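You operate a simulated robot arm through the tools that you are given. There is no shell and no other tool. Be economical: measure what you need, move in short steps, check, and stop when the job is done.

Carry out the task below with a simulated two-armed robot. There is one attempt and no reset: what you move stays moved.

TASK
Paint the tops of the three cubes on tray 1 green.
Fine: before you paint, slide the wooden bridge to the end by tray 2; use the white wide brush, rinse it in the clear cup by tray 1, wipe it on the folded white cloth and stand it back; lid back on; cubes stay on their pegs, discs bare. Leave the table's air on.

Only the result counts: the job must be done as asked and must still hold three seconds after the hand-in. Knocking over, shifting, dropping, spilling or breaking anything else fails it. Lids that push on must go on centred and level and be pressed home; caps that screw on are set level and turned clockwise until they are tight. Flat cloth is picked up by pressing the open fingertips on it (5 to 10 N) and closing them slowly along it; thin cloth reads only 2 to 8 mm in the jaws.

THE ROBOT
Two 7-joint arms with two-finger grippers on one trunk, on a base that drives. Base frame: it is fixed to the floor where the robot stands at the start and does not move with it; the origin is under the middle of the robot, x ahead of it, y to its left, z up. Lengths are in mm, angles in degrees, forces in N, time in s.
The left shoulder is at the start at [60, 123, 1020], the right one opposite. With the tool pointing down near the work surface each hand reaches from about 280 to 780 mm from the robot's upright axis, wherever it stands, measured 20 degrees to its own side. Places, roughly: cream cube (3x3x3 cm) [800, -200, 900]; cream disc (4x4x2 cm) [700, -200, 900]; place 1 of the white brush stand [600, 300, 800]; wooden bridge [900, -100, 900]. Payload 1.47 kg a hand.
Tool frame (each hand has its own): the origin (TCP) lies between the finger pads and is the grasp point; the fingertips stand 16 mm ahead of it; z points along the fingers, y is the line along which they close. The gripper opens to 87 mm. The gripper's body begins 55 mm behind the TCP.
Orientation is that of the tool frame in the base frame, as a unit quaternion [x, y, z, w]. With the fingers straight down and closing along the base's y, the tool's x points along the base's -x, its y along +y and its z along -z.

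THE INTERFACE
- The arms move only by the tool nudge_tool. It takes "left_steps", "right_steps" or both (then of equal length, played together; a hand with none holds still); each is a list of rows, each an object of numbers (a shift or turn left out is 0, a gripper value left out holds the last): "tx", "ty", "tz": the shift along the base's x, y, z in mm; "ax", "ay", "az": the turn, a rotation vector about the base's x, y, z in degrees. In form: [{"tx": .., "ty": .., "tz": .., "ax": .., "ay": .., "az": ..}, ...]. A call has 1 to 20 rows; each row shifts and turns the commanded pose from where the row before left it. "left_claw" and "right_claw" are, for a hand that has rows, the finger opening in mm, from 0 to 87, set as the call begins (left out, the last holds). Each row takes 0.2 s and may step no farther than 50 mm and 8.6 degrees from the row before; otherwise, or with a gripper value out of range, the whole call is refused. A pose out of reach is approached as far as the arm can. The call stops where the force on the tool passes 50 N (or 10 N more than at its start, if that is more) or the arm is blocked; 0.2 s more then pass. Each finger travels about 153 mm/s and halts on what it meets, pressing with about 28 N; the grip force reading is that of the motor and also rises with nothing between the fingers. The clock runs only during rows and for 0.2 s after the last one: add rows that do not move to give the fingers time. The reply holds the time, the measured pose of the TCP, the force on the tool along the base axes, the opening and the grip force, in the units named above and with some noise, with the torque about the TCP (base axes, N m) and any sound that the robot's microphone picked up.
- Cameras (640 x 400 px; columns grow to the right, rows downward): "scene" is now at [87.6, 3.5, 1574.6]; the picture's right is [0.06, -1.00, 0.00], its down [-0.76, -0.05, -0.65] and it looks along [0.65, 0.04, -0.76] (base axes); focal length 280 px, centre (320, 200). "left" rides on the left gripper at [73, -12, -90] in its tool frame; the picture's right is [0.16, 0.99, 0.00], its down [-0.72, 0.12, -0.68] and it looks along [-0.67, 0.11, 0.73] (tool axes); focal length 247 px, centre (320, 200). "right" rides on the right gripper at [73, 12, -90] in its tool frame; the picture's right is [-0.16, 0.99, 0.00], its down [-0.72, -0.11, -0.68] and it looks along [-0.67, -0.11, 0.73] (tool axes); focal length 247 px, centre (320, 200). There is no depth. A picture from a camera that has moved, and an enlarged one, comes with that camera's place and axes in the base frame and with its lens.
- snapshot(camera): a new picture of that camera. No time passes.
- move_column(by): slides the trunk up (or, below 0, down) by that many mm; the arms and the scene camera ride with it, the base frame stays. It gives what a move gives, with no picture.
- steer(legs): drives the robot by 1 to 6 legs, each [ahead, left, turn to the left] in mm, mm and degrees, along the robot's own axes; the way and the turn of a leg run together, so that a leg with both is an arc; at most 1500 mm and 180 degrees a leg. The arms and the cameras ride along, it lands a little off, and it stops where it bumps. It gives what a move gives.
- pan_tilt(pan, tilt): turns the head with the scene camera to pan (to the left, within 120 degrees either way) and tilt (down, from -29 to 69), counted from straight ahead of the robot. It gives what a move gives.
- close_up(camera, box): a new picture of the part [left, top, right, bottom] of that camera's present view, enlarged. No time passes.
- job_done(): hands the job in; it is judged then, once.

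Work in short steps. Places have to be worked out from the pictures, the camera data and where the tool is seen: move nearer, look again, correct. Check each grasp and each placing, and mend what went wrong. You have 120 turns and 92 pictures in all, those below and enlarged ones among them. Open the grippers and draw the arms clear of the work before you hand the job in, unless the task says otherwise; then end with one line.

The tools are called after "Request:" as a command line: name --argument value ..., lists and objects as JSON in quotes. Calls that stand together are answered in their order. nudge_tool: Moves the arms, as the interface text tells. Its arguments: {"type":"object","properties":{"left_steps":{"type":"array"},"left_claw":{"type":"number"},"right_steps":{"type":"array"},"right_claw":{"type":"number"}},"required":[]} The other tools are called the same way: move_column (by) slides the trunk up or down; steer (legs) drives the base; pan_tilt (pan, tilt) turns the head that bears the scene camera; snapshot (camera) takes a picture; close_up (camera, box) takes an enlarged picture of a part of a camera's view; job_done () hands the job in.

At the start:

```text
t: 0.0
left_tool_pos: [497.8, 133.9, 1169.6]
left_tcp_rot: [0.0, 1.0, 0.0, 0.0]
left_force: [0.1, -0.2, 0.2]
left_torque: [0.0, -0.01, 0.0]
left_grip_width: 86.7
left_gripper_force: 0.1
right_tool_pos: [384.5, -261.2, 1186.7]
right_tcp_rot: [0.0, 1.0, 0.0, 0.001]
right_force: [-0.3, 0.5, 0.5]
right_torque: [0.01, -0.04, -0.02]
right_grip_width: 87.1
right_gripper_force: 0.0
trunk travel left (down, up): [-175.0, 55.0]
robot x, y, heading: [0.8, -1.6, 0.1]
head pan, tilt: [3.4, 49.2]
```

scene: 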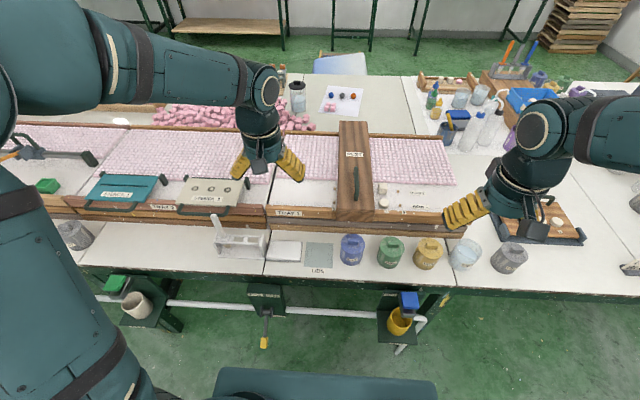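
right: 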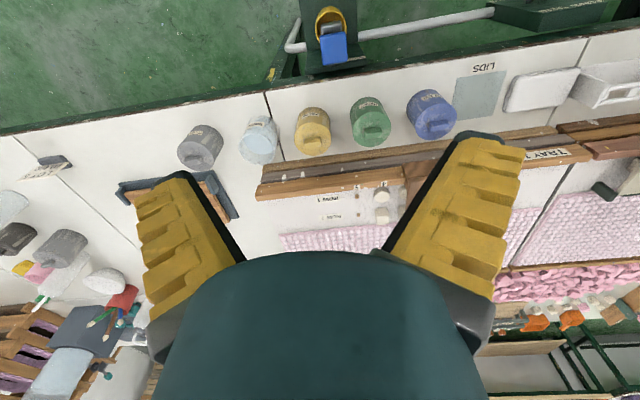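
left: 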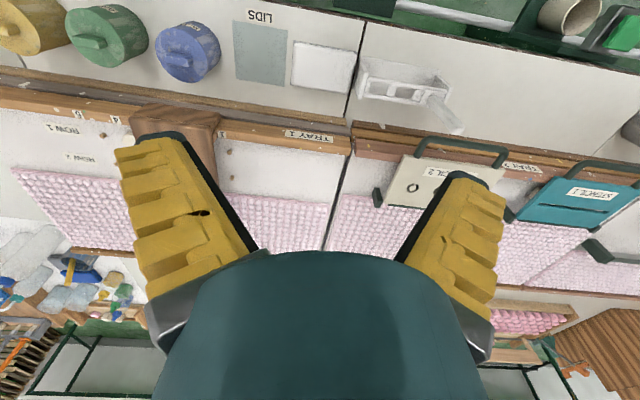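

The scene shows a long table with trays, paint pots, brush stand, cloth, and bridge. I enlarge the relevant parts to read labels.

Request:
close_up --camera "scene" --box '[260, 110, 480, 280]'

Request:
close_up --camera "scene" --box '[40, 170, 300, 340]'

Request:
close_up --camera "scene" --box '[420, 160, 640, 330]'

```text
2.35 times, centred on (370, 195) of scene
camera zoom: at [87.6, 3.5, 1574.6], right [0.06, -1.0, 0.0], down [-0.76, -0.05, -0.65], along [0.65, 0.04, -0.76], focal length 659 px, centre (202, 212)
```

zoom: 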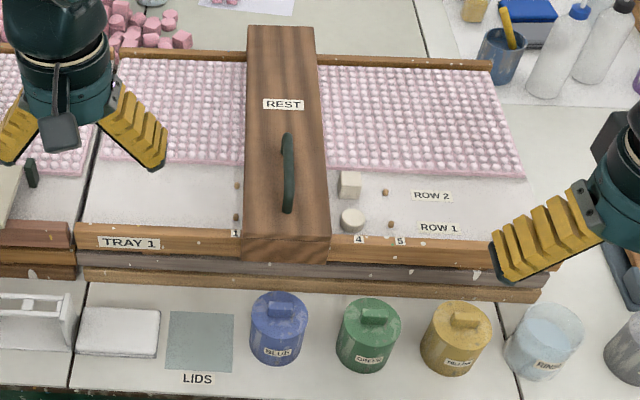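

```text
2.35 times, centred on (170, 255) of scene
camera zoom: at [87.6, 3.5, 1574.6], right [0.06, -1.0, 0.0], down [-0.76, -0.05, -0.65], along [0.65, 0.04, -0.76], focal length 659 px, centre (673, 71)
```

zoom: 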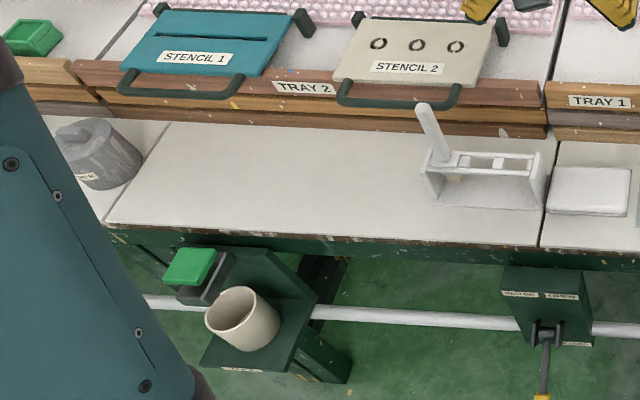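

```text
2.35 times, centred on (530, 245) of scene
camera zoom: at [87.6, 3.5, 1574.6], right [0.06, -1.0, 0.0], down [-0.76, -0.05, -0.65], along [0.65, 0.04, -0.76], focal length 659 px, centre (-174, 94)
```

zoom: 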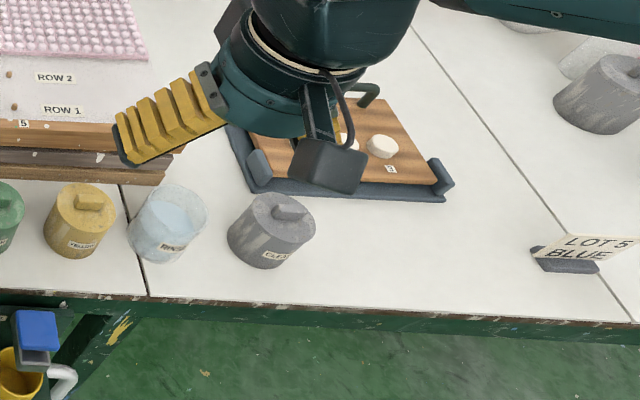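

I judge the green pot's knob to be near (552,-189,857). I bring both hands lower for nearer pictures of the brush stand (left) and tray 1 (right).

Request:
nudge_tool --left_steps '[{"tx": -20, "ty": 24, "tz": -20}, {"tx": -20, "ty": 24, "tz": -20}, {"tx": -20, "ty": 24, "tz": -20}, {"tx": -20, "ty": 24, "tz": -20}, {"tx": -20, "ty": 24, "tz": -20}]' --right_steps '[{"tx": 20, "ty": 22, "tz": -10}, {"tx": 20, "ty": 22, "tz": -10}, {"tx": 20, "ty": 22, "tz": -10}, {"tx": 20, "ty": 22, "tz": -10}, {"tx": 20, "ty": 22, "tz": -10}]'

Request:
snapshot --camera "right"

Request:
snapshot --camera "left"

Request:
snapshot --camera "scene"

```text
t: 1.2
left_tool_pos: [400.7, 257.5, 1067.2]
left_tcp_rot: [0.0, 1.0, -0.001, -0.001]
left_force: [0.1, -0.4, -0.9]
left_torque: [-0.02, 0.04, 0.01]
left_grip_width: 87.1
left_gripper_force: 0.1
right_tool_pos: [486.5, -149.0, 1135.1]
right_tcp_rot: [0.001, 1.0, -0.001, -0.001]
right_force: [0.5, 0.2, 0.2]
right_torque: [-0.04, 0.01, -0.01]
right_grip_width: 87.0
right_gripper_force: 0.1
trunk travel left (down, up): [-175.0, 55.0]
robot x, y, heading: [-2.3, -1.6, -0.1]
head pan, tilt: [3.4, 49.2]
```

```text
85 pictures are left
camera right: at [413.3, -136.9, 1225.2], right [0.16, 0.99, 0.0], down [0.72, -0.12, 0.68], along [0.67, -0.11, -0.73], focal length 247 px, centre (320, 200)
```

right: 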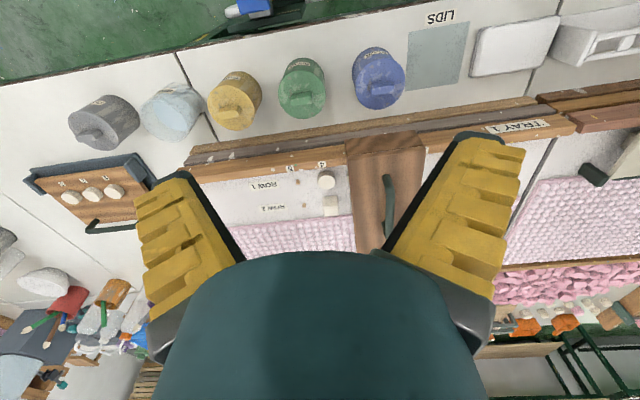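

```text
84 pictures are left
camera left: at [327.5, 247.0, 1157.1], right [-0.16, 0.99, 0.0], down [0.72, 0.12, 0.68], along [0.67, 0.11, -0.73], focal length 247 px, centre (320, 200)
```

left: 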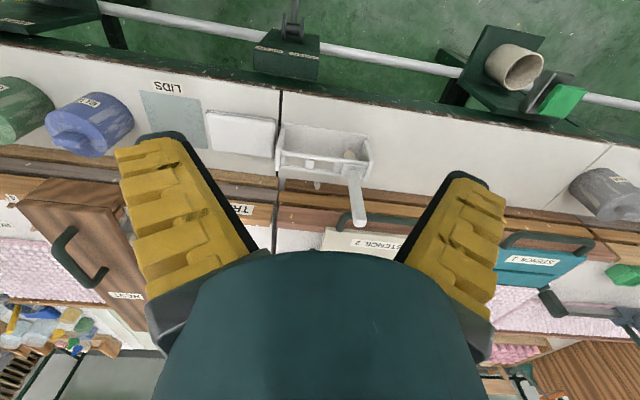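

```text
83 pictures are left
camera scene: at [88.4, 5.0, 1574.5], right [0.06, -1.0, 0.0], down [-0.76, -0.05, -0.65], along [0.65, 0.04, -0.76], focal length 280 px, centre (320, 200)
```

scene: 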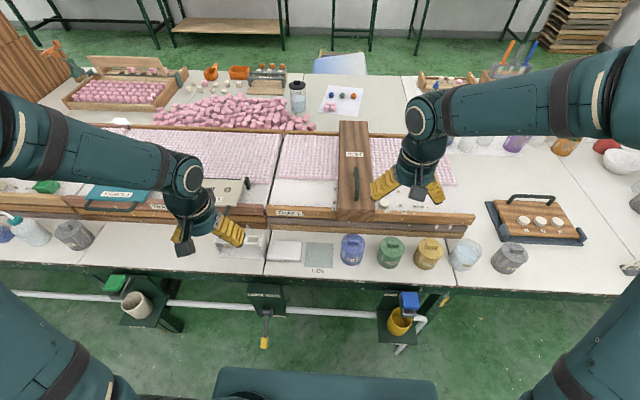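

Brush top is about (564,341,932), and the bridge's handle (bar along x) is about (695,-72,950). I draw the right hand back and bring the left hand above the bridge handle, partly opened.

Request:
nudge_tool --left_steps '[{"tx": 29, "ty": -33}, {"tx": 29, "ty": -33}, {"tx": 29, "ty": -33}, {"tx": 29, "ty": -33}, {"tx": 29, "ty": -33}, {"tx": 29, "ty": -33}, {"tx": 29, "ty": -33}, {"tx": 29, "ty": -33}, {"tx": 29, "ty": -33}, {"tx": 29, "ty": -33}]' --right_steps '[{"tx": -20, "ty": -36, "tz": 10}, {"tx": -20, "ty": -36, "tz": 10}, {"tx": -20, "ty": -36, "tz": 10}, {"tx": -20, "ty": -36, "tz": 10}, {"tx": -20, "ty": -36, "tz": 10}, {}, {}, {}, {}, {}]' --left_claw 50

Request:
snapshot --camera "left"

Request:
close_up --camera "scene" --box '[240, 100, 480, 260]'

```text
t: 3.4
left_tool_pos: [689.3, -78.2, 1068.2]
left_tcp_rot: [0.001, 1.0, 0.001, -0.002]
left_force: [0.5, -0.2, 1.1]
left_torque: [0.02, -0.02, -0.03]
left_grip_width: 55.4
left_gripper_force: 3.7
right_tool_pos: [386.3, -331.5, 1184.5]
right_tcp_rot: [0.001, 1.0, 0.001, 0.0]
right_force: [-0.3, 0.0, -0.1]
right_torque: [0.03, 0.01, -0.01]
right_grip_width: 86.9
right_gripper_force: 0.0
trunk travel left (down, up): [-175.0, 55.0]
robot x, y, heading: [1.4, -4.2, 0.1]
head pan, tilt: [3.4, 49.2]
```

```text
82 pictures are left
camera left: at [616.2, -90.0, 1158.0], right [-0.16, 0.99, 0.0], down [0.73, 0.11, 0.68], along [0.67, 0.11, -0.73], focal length 247 px, centre (320, 200)
```

left: 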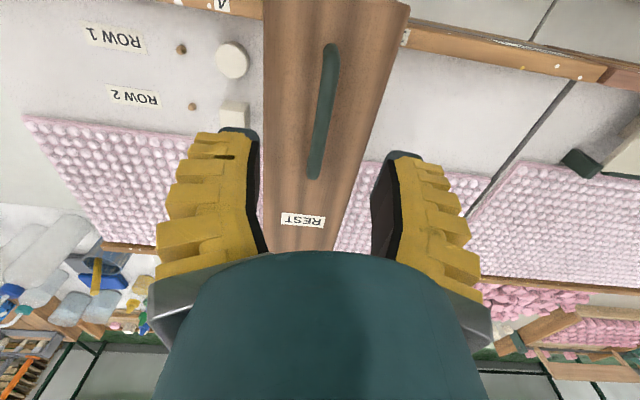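

```text
2.50 times, centred on (360, 180) of scene
camera zoom: at [89.1, 2.0, 1574.5], right [0.06, -1.0, 0.0], down [-0.76, -0.04, -0.65], along [0.65, 0.04, -0.76], focal length 700 px, centre (220, 250)
```

zoom: 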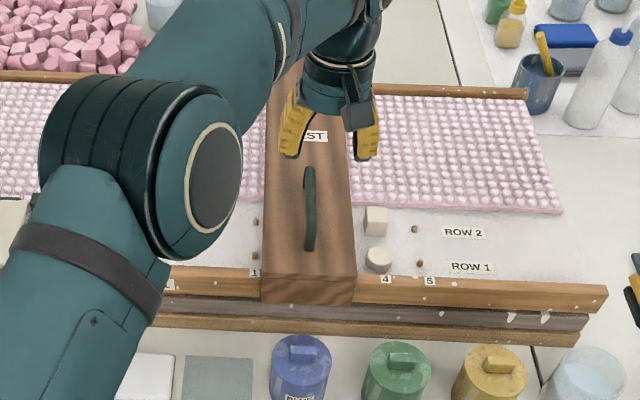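

The handle centre is near (708,-73), bar along x. I descend over it to z≈960 and look.

Request:
nudge_tool --left_steps '[{"tx": 10, "ty": 3, "tz": -35}, {"tx": 9, "ty": 2, "tz": -35}, {"tz": -30}]'

Request:
snapshot --camera "left"

Request:
close_up --camera "scene" --box '[300, 110, 420, 220]'

```text
t: 4.2
left_tool_pos: [707.9, -73.4, 970.0]
left_tcp_rot: [-0.001, 1.0, -0.001, 0.0]
left_force: [0.4, -1.1, -0.3]
left_torque: [0.0, 0.0, -0.01]
left_grip_width: 55.3
left_gripper_force: 4.2
right_tool_pos: [384.0, -328.7, 1184.8]
right_tcp_rot: [0.001, 1.0, 0.0, 0.0]
right_force: [0.0, 0.6, -0.3]
right_torque: [0.02, 0.04, 0.01]
right_grip_width: 87.0
right_gripper_force: 0.0
trunk travel left (down, up): [-175.0, 55.0]
robot x, y, heading: [-1.9, -0.1, 0.3]
head pan, tilt: [3.4, 49.2]
```

```text
80 pictures are left
camera left: at [634.1, -84.3, 1059.2], right [-0.16, 0.99, 0.0], down [0.72, 0.12, 0.68], along [0.67, 0.11, -0.73], focal length 247 px, centre (320, 200)
```

left: 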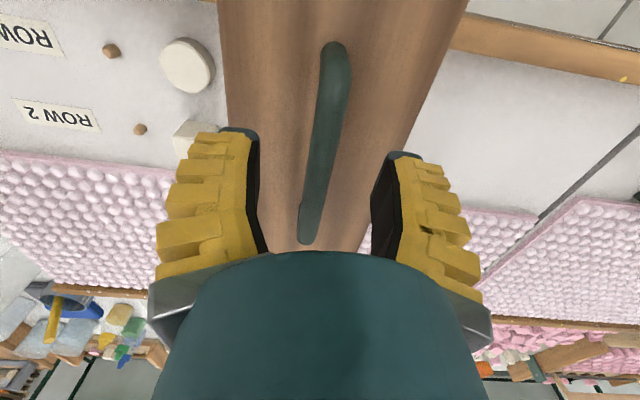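

```text
3.64 times, centred on (360, 165) of scene
camera zoom: at [88.1, 3.4, 1574.6], right [0.06, -1.0, 0.0], down [-0.76, -0.05, -0.65], along [0.65, 0.04, -0.76], focal length 1018 px, centre (174, 327)
```

zoom: 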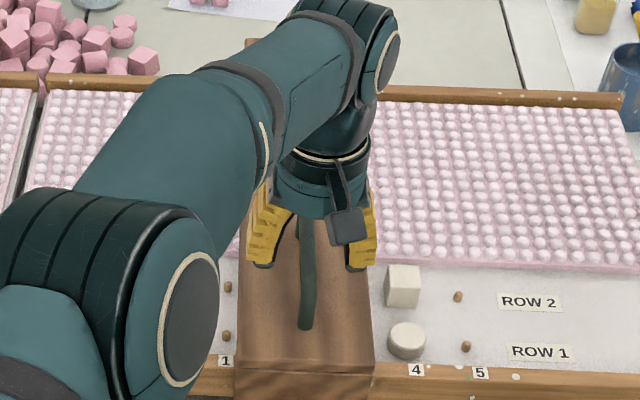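

Fingers straddle the bar, whose top I judge near z≈946. I lower to about 943 and close gently.

Request:
nudge_tool --left_steps '[{"tz": -14}, {"tz": -12}]'

Request:
nudge_tool --left_steps '[{}, {}, {}]' --left_claw 0

Request:
snapshot --camera "left"

```text
t: 4.8
left_tool_pos: [706.1, -71.5, 944.4]
left_tcp_rot: [0.0, 1.0, 0.0, 0.0]
left_force: [0.3, 0.3, -1.1]
left_torque: [-0.01, -0.01, -0.01]
left_grip_width: 55.2
left_gripper_force: 3.9
right_tool_pos: [385.6, -329.2, 1186.3]
right_tcp_rot: [0.001, 1.0, 0.0, 0.001]
right_force: [0.1, 0.6, -0.4]
right_torque: [0.01, -0.01, -0.02]
right_grip_width: 86.9
right_gripper_force: 0.1
trunk travel left (down, up): [-175.0, 55.0]
robot x, y, heading: [0.0, -3.0, 0.1]
head pan, tilt: [3.4, 49.2]
```

```text
t: 5.6
left_tool_pos: [707.1, -72.1, 941.7]
left_tcp_rot: [0.0, 1.0, 0.001, -0.002]
left_force: [-1.3, 0.7, -18.6]
left_torque: [0.04, -0.2, 0.06]
left_grip_width: 5.8
left_gripper_force: 29.5
right_tool_pos: [385.0, -329.3, 1184.6]
right_tcp_rot: [0.001, 1.0, 0.0, 0.0]
right_force: [0.0, 1.6, -0.8]
right_torque: [0.01, -0.02, 0.02]
right_grip_width: 87.2
right_gripper_force: 0.0
trunk travel left (down, up): [-175.0, 55.0]
robot x, y, heading: [1.5, 0.9, 0.2]
head pan, tilt: [3.4, 49.2]
```

```text
78 pictures are left
camera left: at [634.2, -82.8, 1030.7], right [-0.16, 0.99, 0.0], down [0.73, 0.11, 0.68], along [0.67, 0.11, -0.74], focal length 247 px, centre (320, 200)
```

left: 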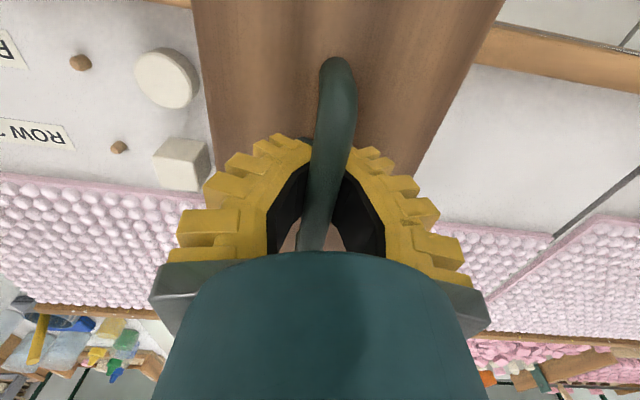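

The handle is held (bar in the jaws), with a slight vertical strain; I ease down 2 mm and start sliding the bridge toward tray 2 in small steps.

Request:
nudge_tool --left_steps '[{"tz": -2}, {"ty": 5}, {"ty": 10}, {"ty": 10}, {"ty": 10}]'

Request:
close_up --camera "scene" --box '[240, 100, 480, 260]'

```text
t: 6.8
left_tool_pos: [706.5, -34.5, 939.9]
left_tcp_rot: [0.001, 1.0, 0.0, -0.001]
left_force: [-7.3, -0.2, -11.8]
left_torque: [0.03, 0.04, -0.08]
left_grip_width: 5.9
left_gripper_force: 30.9
right_tool_pos: [385.1, -330.0, 1185.6]
right_tcp_rot: [0.0, 1.0, 0.0, 0.001]
right_force: [0.1, -0.5, -0.3]
right_torque: [-0.03, 0.01, -0.07]
right_grip_width: 87.1
right_gripper_force: 0.0
trunk travel left (down, up): [-175.0, 55.0]
robot x, y, heading: [-2.8, -1.1, -0.2]
head pan, tilt: [3.4, 49.2]
```

```text
2.50 times, centred on (360, 180) of scene
camera zoom: at [88.1, 3.6, 1574.6], right [0.06, -1.0, 0.0], down [-0.76, -0.05, -0.65], along [0.65, 0.04, -0.76], focal length 700 px, centre (220, 250)
```

zoom: 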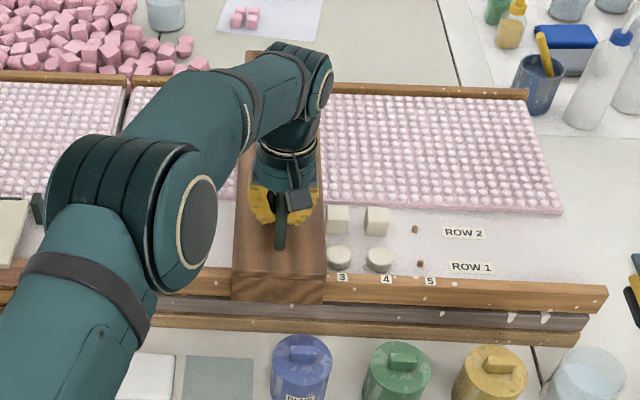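

It slides smoothly, revealing cube/disc at 3. I continue 120 mm more.

Request:
nudge_tool --left_steps '[{"ty": 10}, {"ty": 10}, {"ty": 10}, {"ty": 10}, {"ty": 10}, {"ty": 10}, {"ty": 10}, {"ty": 10}, {"ty": 10}, {"ty": 10}, {"ty": 10}, {"ty": 10}]'

Request:
snapshot --camera "scene"

Request:
snapshot --camera "left"

```text
t: 9.4
left_tool_pos: [706.5, 86.2, 940.1]
left_tcp_rot: [0.0, 1.0, 0.0, 0.001]
left_force: [-5.5, -2.1, -18.2]
left_torque: [0.03, 0.09, 0.11]
left_grip_width: 6.1
left_gripper_force: 29.9
right_tool_pos: [386.5, -329.7, 1184.3]
right_tcp_rot: [0.001, 1.0, 0.0, 0.0]
right_force: [-0.2, 0.7, 0.7]
right_torque: [-0.01, 0.0, 0.03]
right_grip_width: 87.0
right_gripper_force: 0.0
trunk travel left (down, up): [-175.0, 55.0]
robot x, y, heading: [-2.8, -2.5, 0.1]
head pan, tilt: [3.4, 49.2]
```

```text
76 pictures are left
camera scene: at [88.8, 3.7, 1574.5], right [0.06, -1.0, 0.0], down [-0.76, -0.05, -0.65], along [0.65, 0.04, -0.76], focal length 280 px, centre (320, 200)
```

scene: 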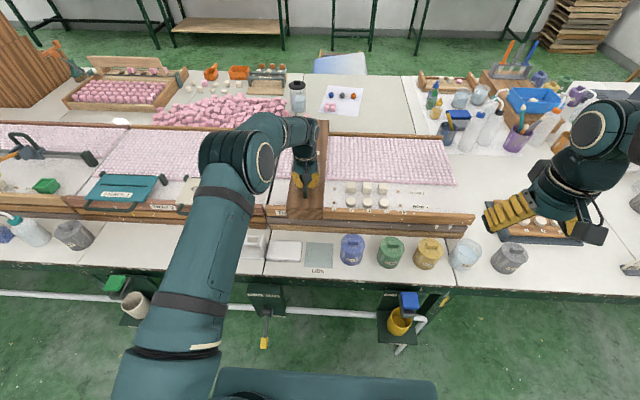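

```text
75 pictures are left
camera left: at [634.1, 73.8, 1030.3], right [-0.16, 0.99, 0.0], down [0.72, 0.12, 0.68], along [0.67, 0.11, -0.73], focal length 247 px, centre (320, 200)
```

left: 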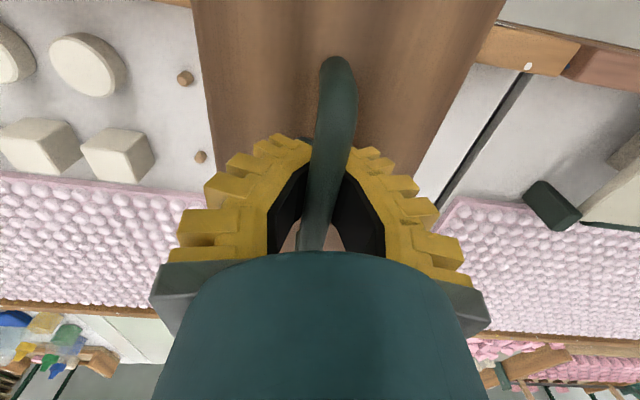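

About 80 mm likely remains to tray 1's end. I continue 50 mm in finer steps, watching the force for an end stop.

Request:
nudge_tool --left_steps '[{"ty": 5}, {"ty": 5}, {"ty": 5}, {"ty": 5}, {"ty": 5}, {"ty": 5}, {"ty": 5}, {"ty": 5}, {"ty": 5}, {"ty": 5}]'

Request:
snapshot --camera "left"

Request:
close_up --camera "scene" --box '[200, 100, 440, 260]'

```text
t: 11.6
left_tool_pos: [707.5, 134.9, 941.1]
left_tcp_rot: [0.0, 1.0, 0.0, -0.001]
left_force: [-4.1, -1.7, -16.0]
left_torque: [0.02, -0.12, -0.04]
left_grip_width: 5.9
left_gripper_force: 29.8
right_tool_pos: [385.8, -328.6, 1183.8]
right_tcp_rot: [0.001, 1.0, 0.0, 0.001]
right_force: [-1.1, 0.2, -0.2]
right_torque: [0.0, 0.01, -0.03]
right_grip_width: 86.7
right_gripper_force: 0.0
trunk travel left (down, up): [-175.0, 55.0]
robot x, y, heading: [-1.6, 0.9, 0.0]
head pan, tilt: [3.4, 49.2]
```

```text
74 pictures are left
camera left: at [634.1, 123.6, 1030.2], right [-0.16, 0.99, 0.0], down [0.72, 0.12, 0.68], along [0.67, 0.11, -0.73], focal length 247 px, centre (320, 200)
```

left: 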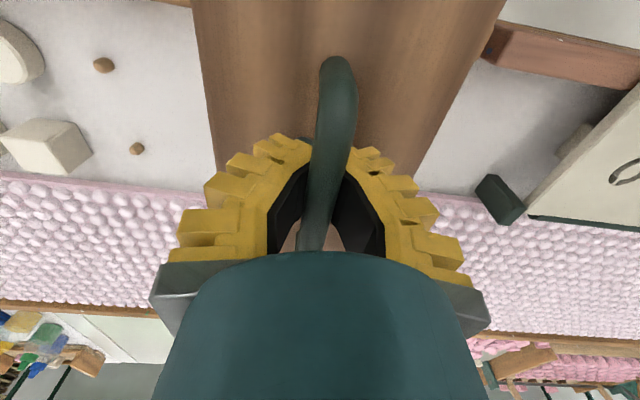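

```text
2.50 times, centred on (320, 180) of scene
camera zoom: at [88.8, 3.7, 1574.5], right [0.06, -1.0, 0.0], down [-0.76, -0.05, -0.65], along [0.65, 0.04, -0.76], focal length 700 px, centre (320, 250)
```

zoom: 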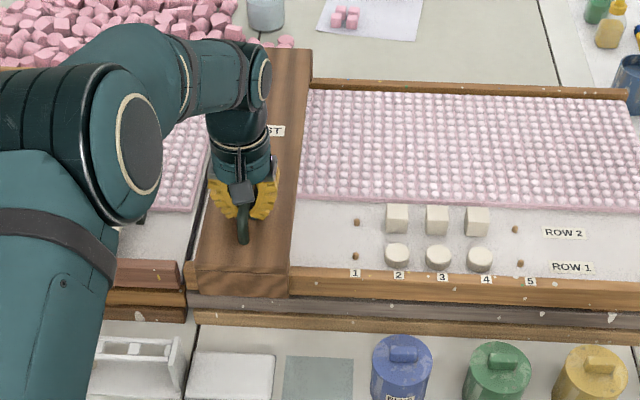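

The bridge's left side now almost meets the tray's end; I enlarge the gap.

Request:
close_up --camera "scene" --box '[250, 180, 330, 235]'

```text
7.27 times, centred on (290, 208) of scene
camera zoom: at [88.8, 3.7, 1574.5], right [0.06, -1.0, 0.0], down [-0.76, -0.05, -0.65], along [0.65, 0.04, -0.76], focal length 2036 px, centre (538, 146)
```

zoom: 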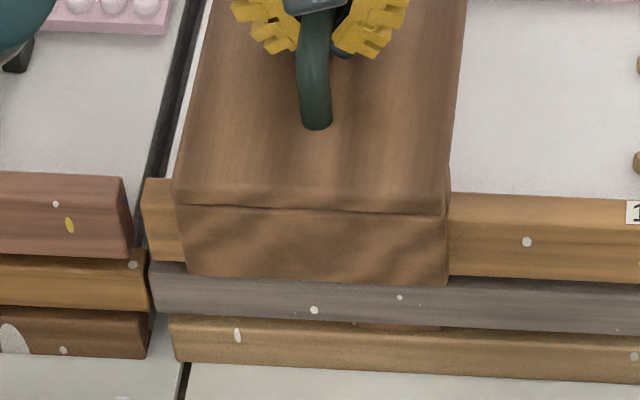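

About 15 mm remains. I push 15 mm more in small steps, watching for a stop.

Request:
nudge_tool --left_steps '[{"ty": 3}, {"ty": 3}, {"ty": 3}, {"ty": 3}, {"ty": 3}]'

Request:
close_up --camera "scene" --box '[250, 180, 330, 235]'

```text
t: 12.8
left_tool_pos: [707.4, 150.3, 940.8]
left_tcp_rot: [0.0, 1.0, 0.0, 0.0]
left_force: [-5.9, -1.7, -16.0]
left_torque: [0.04, -0.21, -0.03]
left_grip_width: 6.4
left_gripper_force: 30.1
right_tool_pos: [385.0, -329.6, 1184.6]
right_tcp_rot: [0.001, 1.0, 0.0, 0.001]
right_force: [0.8, 0.2, -0.4]
right_torque: [-0.01, 0.01, -0.02]
right_grip_width: 87.1
right_gripper_force: 0.1
trunk travel left (down, up): [-175.0, 55.0]
robot x, y, heading: [0.8, 3.5, 0.1]
head pan, tilt: [3.4, 49.2]
```

```text
7.27 times, centred on (290, 208) of scene
camera zoom: at [88.6, 3.7, 1574.5], right [0.06, -1.0, 0.0], down [-0.76, -0.05, -0.65], along [0.65, 0.04, -0.76], focal length 2036 px, centre (538, 146)
```

zoom: 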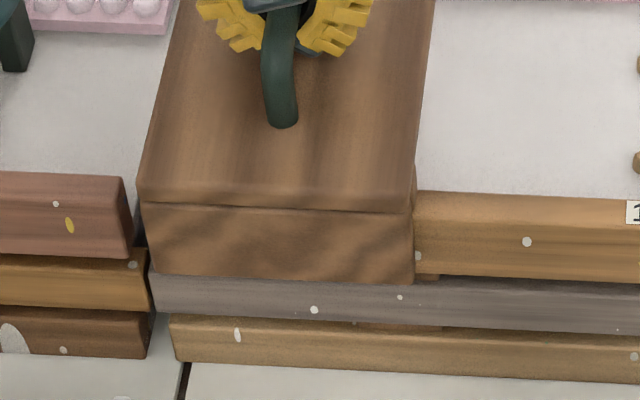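

The bridge is flush with the tray end. I release, lift clear, and send the left hand back toward the brush stand for a look while the right hand moves above the green pot for a look.

Request:
nudge_tool --left_steps '[{}, {}, {}]' --left_claw 50

Request:
nudge_tool --left_steps '[{"tz": 20}, {"tz": 40}, {"tz": 45}, {"tx": -45, "ty": 15}, {"tx": -45, "ty": 15}, {"tx": -45, "ty": 20}, {"tx": -40, "ty": 25}, {"tx": -35, "ty": 30}]' --right_steps '[{"tx": 15, "ty": 18, "tz": -20}, {"tx": 15, "ty": 18, "tz": -20}, {"tx": 15, "ty": 18, "tz": -20}, {"tx": 15, "ty": 18, "tz": -20}, {"tx": 15, "ty": 18, "tz": -20}, {"tx": 15, "ty": 18, "tz": -20}, {"tx": 10, "ty": 18, "tz": -20}, {"ty": 14, "tz": -20}]'

Request:
snapshot --camera "left"

Request:
snapshot --camera "right"

Request:
snapshot --camera "scene"

```text
t: 13.6
left_tool_pos: [705.9, 149.5, 941.8]
left_tcp_rot: [-0.001, 1.0, 0.0, 0.0]
left_force: [0.2, -0.1, -0.1]
left_torque: [-0.02, 0.01, -0.04]
left_grip_width: 55.3
left_gripper_force: 3.9
right_tool_pos: [385.4, -330.1, 1184.7]
right_tcp_rot: [0.002, 1.0, 0.0, 0.001]
right_force: [-0.6, 0.0, -0.2]
right_torque: [-0.01, 0.0, -0.04]
right_grip_width: 86.9
right_gripper_force: 0.0
trunk travel left (down, up): [-175.0, 55.0]
robot x, y, heading: [0.7, -0.6, -0.1]
head pan, tilt: [3.4, 49.2]
```

```text
t: 15.4
left_tool_pos: [498.1, 256.6, 1045.5]
left_tcp_rot: [0.0, 1.0, -0.001, 0.0]
left_force: [-0.5, 0.0, -0.4]
left_torque: [-0.01, 0.03, -0.01]
left_grip_width: 55.6
left_gripper_force: 4.2
right_tool_pos: [481.9, -190.1, 1025.0]
right_tcp_rot: [0.0, 1.0, 0.0, 0.001]
right_force: [1.1, 0.0, 1.0]
right_torque: [-0.04, -0.02, -0.01]
right_grip_width: 87.1
right_gripper_force: 0.0
trunk travel left (down, up): [-175.0, 55.0]
robot x, y, heading: [0.4, -0.3, 0.0]
head pan, tilt: [3.4, 49.2]
```

```text
70 pictures are left
camera left: at [424.5, 245.7, 1134.6], right [-0.16, 0.99, 0.0], down [0.72, 0.12, 0.68], along [0.67, 0.11, -0.73], focal length 247 px, centre (320, 200)
```

left: 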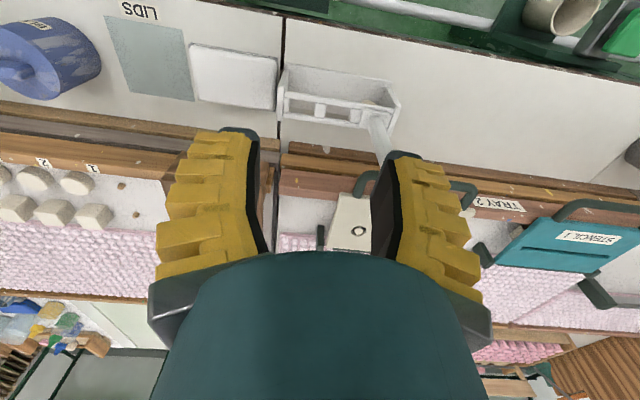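

```text
69 pictures are left
camera right: at [410.0, -179.1, 1113.9], right [0.16, 0.99, 0.0], down [0.72, -0.12, 0.68], along [0.67, -0.11, -0.73], focal length 247 px, centre (320, 200)
```

right: 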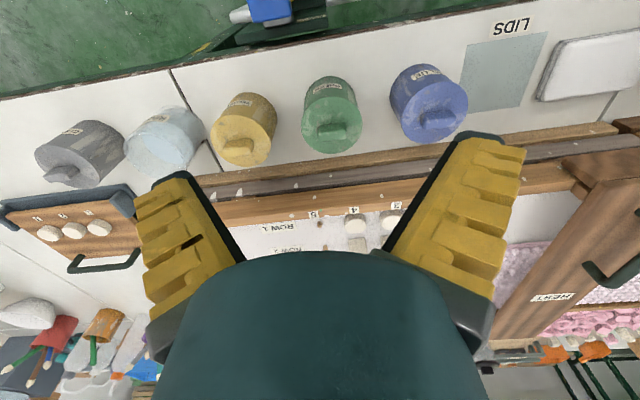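

```text
68 pictures are left
camera scene: at [86.6, 4.9, 1574.7], right [0.06, -1.0, 0.0], down [-0.75, -0.05, -0.65], along [0.65, 0.04, -0.76], focal length 280 px, centre (320, 200)
```

scene: 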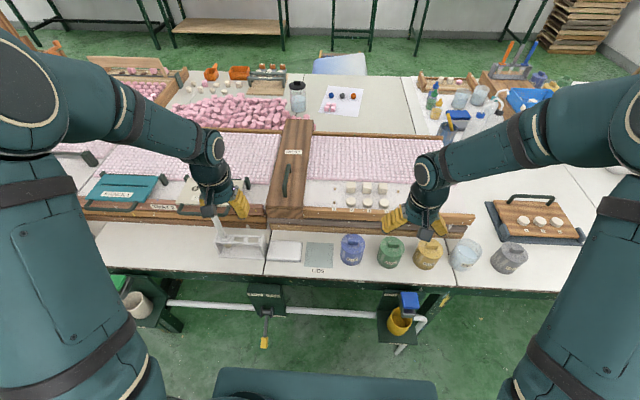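

Green knob confirmed near (553,-188,857), bar lying along y (~35 mm). I bring the right hand above it with jaws at 55, and place the left hand for a nearer look at the brush.

Request:
nudge_tool --left_steps '[{"tx": -10, "ty": 28, "tz": -12}, {"tx": -10, "ty": 28, "tz": -12}, {"tx": -10, "ty": 28, "tz": -12}]' --right_steps '[{"tx": 24, "ty": 1, "tz": -33}, {"tx": 24, "ty": 1, "tz": -33}, {"tx": 24, "tz": -33}]' --right_claw 55

Request:
snapshot --camera "left"

Request:
snapshot --camera "right"

```text
t: 16.2
left_tool_pos: [466.4, 342.2, 1010.2]
left_tcp_rot: [0.001, 1.0, 0.0, -0.001]
left_force: [-0.5, -0.7, -0.2]
left_torque: [-0.01, 0.02, 0.02]
left_grip_width: 55.5
left_gripper_force: 3.8
right_tool_pos: [555.7, -187.8, 924.0]
right_tcp_rot: [0.0, 1.0, 0.0, 0.0]
right_force: [-0.5, -0.6, 0.4]
right_torque: [-0.03, 0.03, 0.02]
right_grip_width: 59.9
right_gripper_force: 3.9
trunk travel left (down, up): [-175.0, 55.0]
robot x, y, heading: [-0.1, -1.1, -0.0]
head pan, tilt: [3.4, 49.2]
```

```text
67 pictures are left
camera left: at [394.0, 330.9, 1099.3], right [-0.16, 0.99, 0.0], down [0.72, 0.12, 0.68], along [0.67, 0.11, -0.73], focal length 247 px, centre (320, 200)
```

left: 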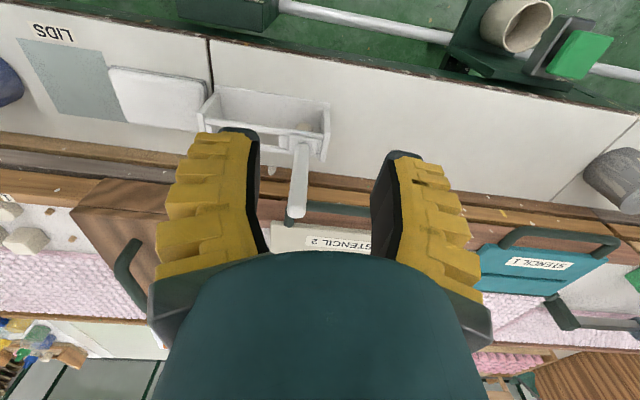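

```text
66 pictures are left
camera right: at [482.6, -177.0, 1013.7], right [0.16, 0.99, 0.0], down [0.72, -0.12, 0.68], along [0.67, -0.11, -0.73], focal length 247 px, centre (320, 200)
```

right: 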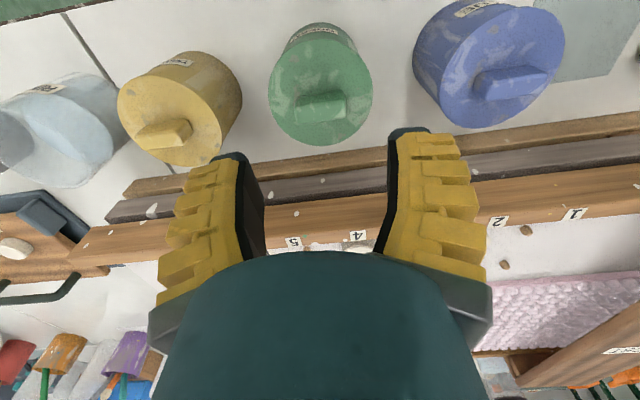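

The brush handle (~16 mm) stands upright at about (557,335), top z≈943. I enlarge the right view of the green lid to fix the knob before descending.

Request:
close_up --camera "right" --box '[230, 10, 410, 160]'

Request:
close_up --camera "scene" --box '[340, 190, 440, 275]'

```text
2.67 times, centred on (320, 85) of right
camera zoom: at [482.6, -177.0, 1013.7], right [0.16, 0.99, 0.0], down [0.72, -0.12, 0.68], along [0.67, -0.11, -0.73], focal length 659 px, centre (320, 507)
```

zoom: 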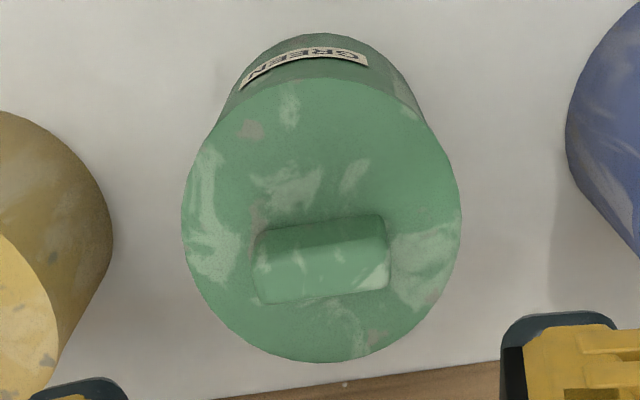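

```text
4.71 times, centred on (390, 232) of scene
camera zoom: at [88.9, 4.7, 1574.5], right [0.06, -1.0, 0.0], down [-0.76, -0.05, -0.65], along [0.65, 0.04, -0.76], focal length 1317 px, centre (-9, 47)
```

zoom: 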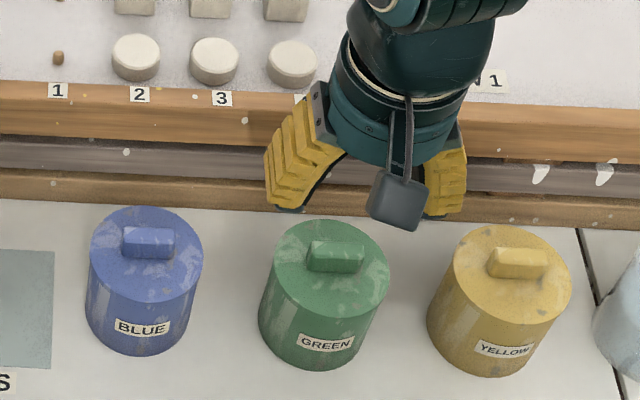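

Lid disc top is z≈840, centre (543.5,-187), knob top ≈865. I lower the right hand onto the knob and close on its ends.

Request:
nudge_tool --right_steps '[{"tx": -6, "tz": -20}, {"tx": -6, "tz": -20}, {"tz": -12}, {"tz": -8}]'

Request:
snapshot --camera "right"

```text
t: 17.2
left_tool_pos: [465.5, 342.1, 1011.4]
left_tcp_rot: [0.0, 1.0, 0.0, -0.001]
left_force: [-0.7, -0.1, -0.9]
left_torque: [-0.03, 0.01, -0.01]
left_grip_width: 55.3
left_gripper_force: 3.9
right_tool_pos: [544.5, -189.4, 867.3]
right_tcp_rot: [0.001, 1.0, 0.0, 0.001]
right_force: [0.4, 0.1, -0.2]
right_torque: [0.01, 0.03, -0.01]
right_grip_width: 60.1
right_gripper_force: 3.5
trunk travel left (down, up): [-175.0, 55.0]
robot x, y, heading: [2.4, -3.5, -0.3]
head pan, tilt: [3.4, 49.2]
```

```text
63 pictures are left
camera right: at [471.1, -178.3, 956.8], right [0.16, 0.99, 0.0], down [0.72, -0.12, 0.68], along [0.67, -0.11, -0.73], focal length 247 px, centre (320, 200)
```

right: 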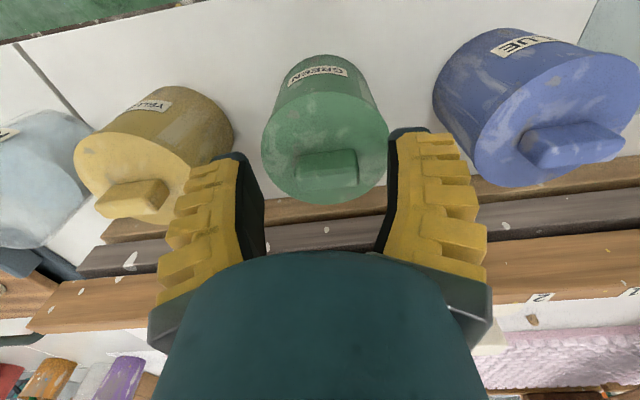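

The fingertip point coincides with the knob in the image. I drop 5 mm more and close.

Request:
nudge_tool --right_steps '[{"tz": -5}, {}]'

Request:
nudge_tool --right_steps '[{}, {}, {}]' --right_claw 0

Request:
close_up --camera "right" --box '[200, 20, 440, 260]'

```text
t: 17.8
left_tool_pos: [466.1, 342.0, 1010.0]
left_tcp_rot: [0.0, 1.0, 0.0, 0.001]
left_force: [-0.2, 0.5, -0.6]
left_torque: [-0.01, -0.02, 0.0]
left_grip_width: 55.4
left_gripper_force: 3.6
right_tool_pos: [543.7, -190.0, 862.8]
right_tcp_rot: [0.001, 1.0, 0.0, 0.001]
right_force: [0.6, -0.2, 0.4]
right_torque: [-0.01, -0.02, -0.04]
right_grip_width: 60.1
right_gripper_force: 3.4
trunk travel left (down, up): [-175.0, 55.0]
robot x, y, heading: [1.2, -1.6, 0.2]
head pan, tilt: [3.4, 49.2]
```

```text
t: 18.6
left_tool_pos: [465.4, 342.3, 1010.4]
left_tcp_rot: [0.0, 1.0, 0.0, 0.0]
left_force: [0.0, -0.6, -0.2]
left_torque: [-0.03, 0.0, -0.02]
left_grip_width: 55.3
left_gripper_force: 3.1
right_tool_pos: [545.0, -190.0, 862.2]
right_tcp_rot: [0.0, 1.0, 0.0, 0.002]
right_force: [0.3, 4.9, 8.4]
right_torque: [0.16, -0.05, 0.07]
right_grip_width: 27.0
right_gripper_force: 28.2
trunk travel left (down, up): [-175.0, 55.0]
robot x, y, heading: [-1.0, 1.6, 0.2]
head pan, tilt: [3.4, 49.2]
```

```text
1.67 times, centred on (320, 140) of right
camera zoom: at [471.0, -177.9, 952.2], right [0.16, 0.99, 0.0], down [0.72, -0.12, 0.68], along [0.67, -0.11, -0.73], focal length 412 px, centre (320, 300)
```

zoom: 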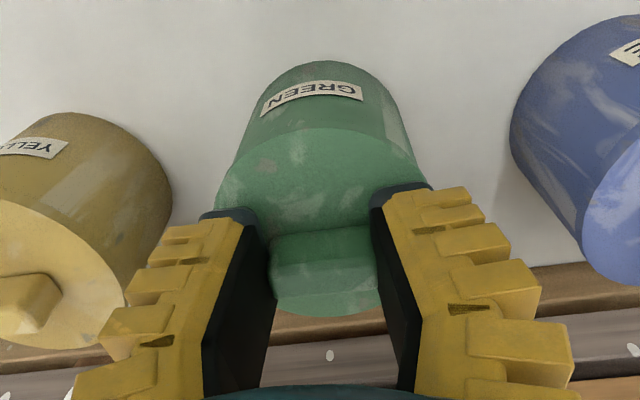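

The knob is held at 27 mm. I relax sideways 1 mm and pull straight up in small steps.

Request:
nudge_tool --right_steps '[{"ty": 1}, {"tz": 2}, {"tz": 2}, {"tz": 2}, {"tz": 2}, {"tz": 2}]'

Request:
close_up --camera "scene" --box '[340, 190, 440, 275]'

```text
t: 20.0
left_tool_pos: [465.3, 340.1, 1010.9]
left_tcp_rot: [0.0, 1.0, 0.0, 0.001]
left_force: [-0.2, -0.9, 1.2]
left_torque: [-0.02, -0.01, -0.03]
left_grip_width: 55.2
left_gripper_force: 4.0
right_tool_pos: [544.0, -187.0, 872.9]
right_tcp_rot: [0.001, 1.0, 0.0, -0.001]
right_force: [-0.2, -0.9, -0.7]
right_torque: [0.01, -0.01, -0.01]
right_grip_width: 25.8
right_gripper_force: 28.2
trunk travel left (down, up): [-175.0, 55.0]
robot x, y, heading: [2.4, -2.5, -0.5]
head pan, tilt: [3.4, 49.2]
heard: snap
```

```text
4.71 times, centred on (390, 232) of scene
camera zoom: at [87.6, 3.5, 1574.6], right [0.06, -1.0, 0.0], down [-0.76, -0.05, -0.65], along [0.65, 0.04, -0.76], focal length 1317 px, centre (-9, 47)
```

zoom: 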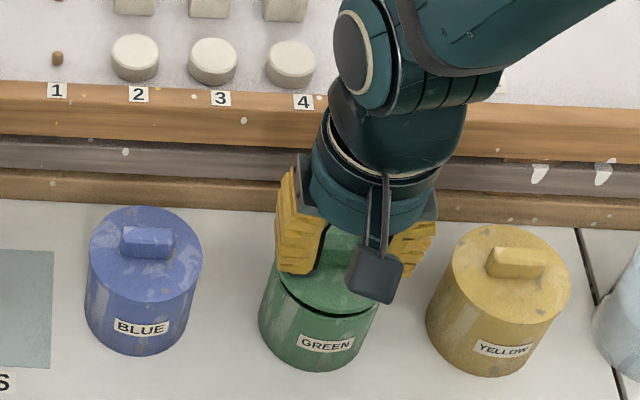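

The lid came off with a snap (seated TCP was about (544,-188,862)). I lift it and carry it to above the LIDS mat, judged at (544,37).

Request:
nudge_tool --right_steps '[{"tz": 20}, {"tz": 25}, {"tz": 25}, {"ty": 37}, {"ty": 37}, {"ty": 37}, {"ty": 37}, {"ty": 37}, {"ty": 37}, {}]'

Request:
snapshot --camera "right"

Request:
close_up --camera "scene" --box '[240, 170, 480, 330]'

```text
t: 22.2
left_tool_pos: [465.2, 341.1, 1010.6]
left_tcp_rot: [0.0, 1.0, 0.001, 0.0]
left_force: [0.1, 0.0, -0.5]
left_torque: [0.04, 0.0, 0.03]
left_grip_width: 55.4
left_gripper_force: 4.0
right_tool_pos: [546.1, 33.3, 944.3]
right_tcp_rot: [0.001, 1.0, 0.0, 0.001]
right_force: [0.0, -1.0, 0.0]
right_torque: [-0.02, 0.01, 0.0]
right_grip_width: 0.0
right_gripper_force: 28.1
trunk travel left (down, up): [-175.0, 55.0]
robot x, y, heading: [1.6, -2.4, 0.3]
head pan, tilt: [3.4, 49.2]
```

```text
60 pictures are left
camera right: at [472.9, 45.5, 1033.5], right [0.16, 0.99, 0.0], down [0.72, -0.12, 0.68], along [0.67, -0.11, -0.73], focal length 247 px, centre (320, 200)
```

right: 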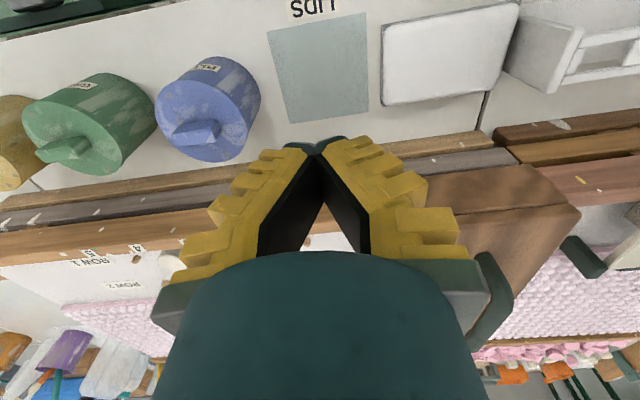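

```text
2.50 times, centred on (360, 250) of scene
camera zoom: at [87.7, 2.7, 1574.6], right [0.06, -1.0, 0.0], down [-0.76, -0.04, -0.65], along [0.65, 0.04, -0.76], focal length 700 px, centre (220, 75)
```

zoom: 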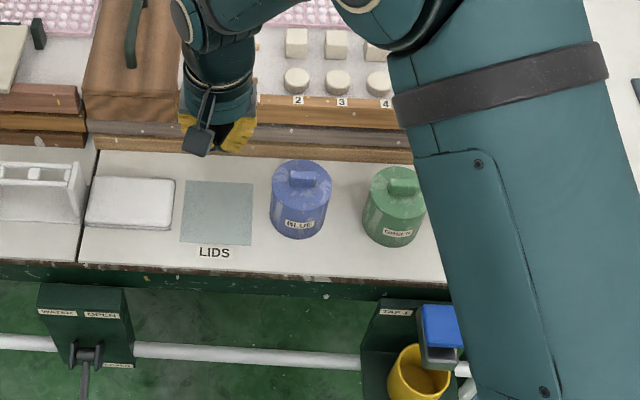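

The jaws are empty: the lid slipped off and stayed on the pot. I go back above it and look closely.

Request:
nudge_tool --right_steps '[{"ty": -37}, {"ty": -37}, {"ty": -37}, {"ty": -37}, {"ty": -37}, {"ty": -37, "tz": -15}, {}]' --right_claw 55

Request:
close_up --camera "right" --box '[220, 0, 420, 170]'

Request:
close_up --camera "scene" --box '[340, 190, 440, 275]'

```text
t: 23.8
left_tool_pos: [465.7, 343.4, 1010.7]
left_tcp_rot: [0.001, 1.0, 0.0, 0.0]
left_force: [0.1, 0.2, -0.1]
left_torque: [-0.03, 0.01, 0.01]
left_grip_width: 55.5
left_gripper_force: 4.0
right_tool_pos: [543.9, -188.6, 930.2]
right_tcp_rot: [0.0, 1.0, -0.001, 0.001]
right_force: [0.8, -0.4, -0.9]
right_torque: [0.01, -0.02, 0.0]
right_grip_width: 59.9
right_gripper_force: 3.7
trunk travel left (down, up): [-175.0, 55.0]
robot x, y, heading: [1.2, 2.1, -0.1]
head pan, tilt: [3.4, 49.2]
```

```text
2.35 times, centred on (320, 85) of right
camera zoom: at [471.0, -176.2, 1019.4], right [0.16, 0.99, 0.0], down [0.72, -0.12, 0.68], along [0.67, -0.11, -0.73], focal length 581 px, centre (320, 471)
```

zoom: 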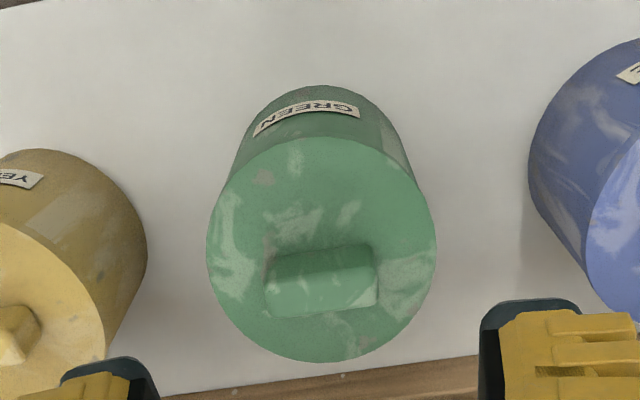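

```text
4.71 times, centred on (390, 232) of scene
camera zoom: at [87.2, 4.3, 1574.6], right [0.06, -1.0, 0.0], down [-0.75, -0.05, -0.65], along [0.65, 0.04, -0.76], focal length 1317 px, centre (-9, 47)
```

zoom: 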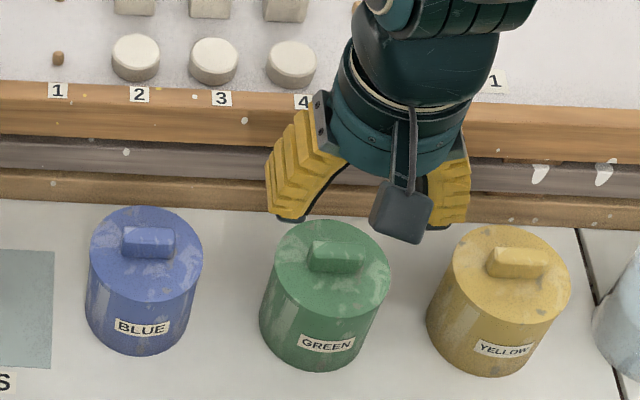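

The lid sits back on. The knob's ends are tapered, so I'll turn the hand 90° to grip across its flat long faces.

Request:
nudge_tool --right_steps '[{"az": 8.5}, {"az": 8.5}, {"az": 8.5}, {"az": 8.5}, {"az": 8.5}, {"az": 8.5}, {"az": 8.5}, {"az": 8.5}, {"az": 8.5}, {"az": 8.5}, {"az": 5}, {}]' --right_claw 40

Request:
snapshot --camera "right"

```text
t: 26.4
left_tool_pos: [465.6, 340.5, 1011.3]
left_tcp_rot: [0.0, 1.0, 0.0, 0.0]
left_force: [-1.1, 0.0, 0.2]
left_torque: [0.0, -0.01, 0.01]
left_grip_width: 55.2
left_gripper_force: 4.3
right_tool_pos: [544.4, -189.4, 925.8]
right_tcp_rot: [0.707, -0.707, 0.0, 0.0]
right_force: [-0.9, -1.3, -0.9]
right_torque: [-0.02, -0.03, -0.01]
right_grip_width: 45.6
right_gripper_force: 3.7
trunk travel left (down, up): [-175.0, 55.0]
robot x, y, heading: [0.3, 2.2, 0.1]
head pan, tilt: [3.4, 49.2]
```

```text
56 pictures are left
camera right: at [532.6, -261.2, 1016.2], right [-0.99, 0.16, 0.0], down [0.12, 0.72, 0.68], along [0.11, 0.67, -0.73], focal length 247 px, centre (320, 200)
```

right: 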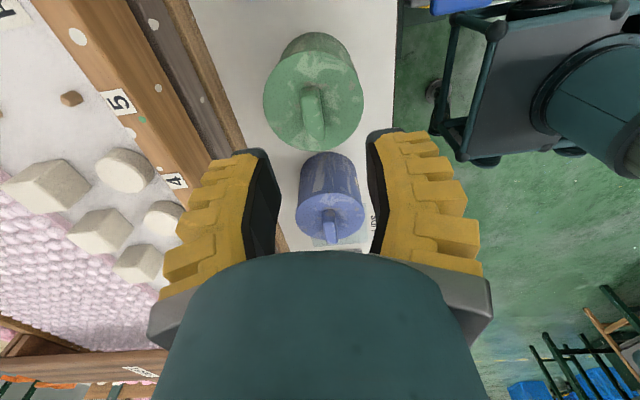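

This view suggests lid top nearer z≈830 and knob top ≈852 — the earlier grip was too shallow. I shift +3 in x and descend to TCP ≈ 852, watching force.

Request:
nudge_tool --right_steps '[{"tx": 3, "tz": -20}, {"tz": -20}, {"tz": -20}, {"tz": -10}, {}]'

Request:
snapshot --camera "right"

```text
t: 27.6
left_tool_pos: [466.5, 341.1, 1010.5]
left_tcp_rot: [-0.001, 1.0, 0.0, 0.0]
left_force: [0.4, -0.4, -1.0]
left_torque: [0.02, -0.01, -0.03]
left_grip_width: 55.2
left_gripper_force: 4.0
right_tool_pos: [548.1, -189.4, 856.0]
right_tcp_rot: [-0.706, 0.708, 0.0, 0.001]
right_force: [0.4, 0.3, -0.5]
right_torque: [0.03, -0.02, 0.0]
right_grip_width: 45.8
right_gripper_force: 4.2
trunk travel left (down, up): [-175.0, 55.0]
robot x, y, heading: [-0.6, -0.4, 0.1]
head pan, tilt: [3.4, 49.2]
```

```text
55 pictures are left
camera right: at [535.7, -262.2, 945.8], right [-0.99, 0.16, 0.0], down [0.12, 0.72, 0.68], along [0.11, 0.67, -0.73], focal length 247 px, centre (320, 200)
```

right: 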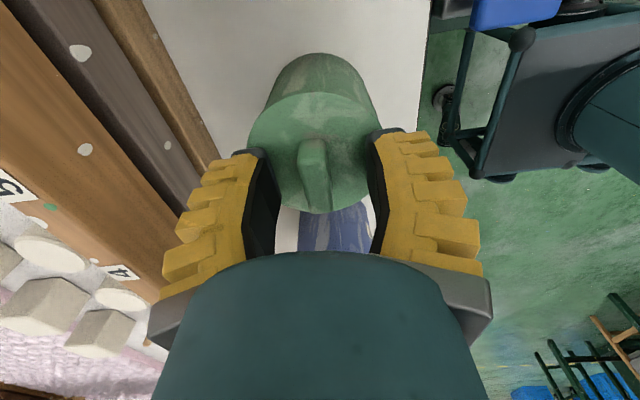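

The knob lies centred between the fingers. I lower in 2 mm steps to find the lid surface.

Request:
nudge_tool --right_steps '[{"tz": -3}, {"tz": -2}, {"tz": -2}, {}]'

Request:
close_up --camera "right" --box '[200, 30, 440, 260]'

```text
t: 28.6
left_tool_pos: [465.9, 340.9, 1009.9]
left_tcp_rot: [0.0, 1.0, 0.0, 0.0]
left_force: [0.0, 0.1, -0.5]
left_torque: [-0.03, 0.03, -0.01]
left_grip_width: 55.3
left_gripper_force: 3.4
right_tool_pos: [549.2, -188.2, 853.4]
right_tcp_rot: [-0.707, 0.708, -0.003, 0.002]
right_force: [-3.5, -0.1, 16.5]
right_torque: [-0.01, 0.34, -0.02]
right_grip_width: 48.3
right_gripper_force: 4.1
trunk travel left (down, up): [-175.0, 55.0]
robot x, y, heading: [2.4, -0.9, 0.0]
head pan, tilt: [3.4, 49.2]
heard: snap
stopped in row 4 (right hand): the force on the tool passed its limit at 53 N (the readings are from after the stop); the commanded pose is now the measured one
```

```text
1.74 times, centred on (320, 145) of right
camera zoom: at [537.3, -260.9, 943.7], right [-0.99, 0.16, -0.01], down [0.11, 0.72, 0.68], along [0.11, 0.67, -0.73], focal length 430 px, centre (320, 296)
```

zoom: 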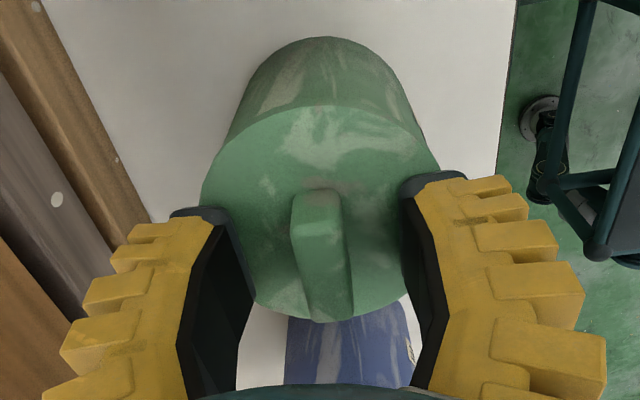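

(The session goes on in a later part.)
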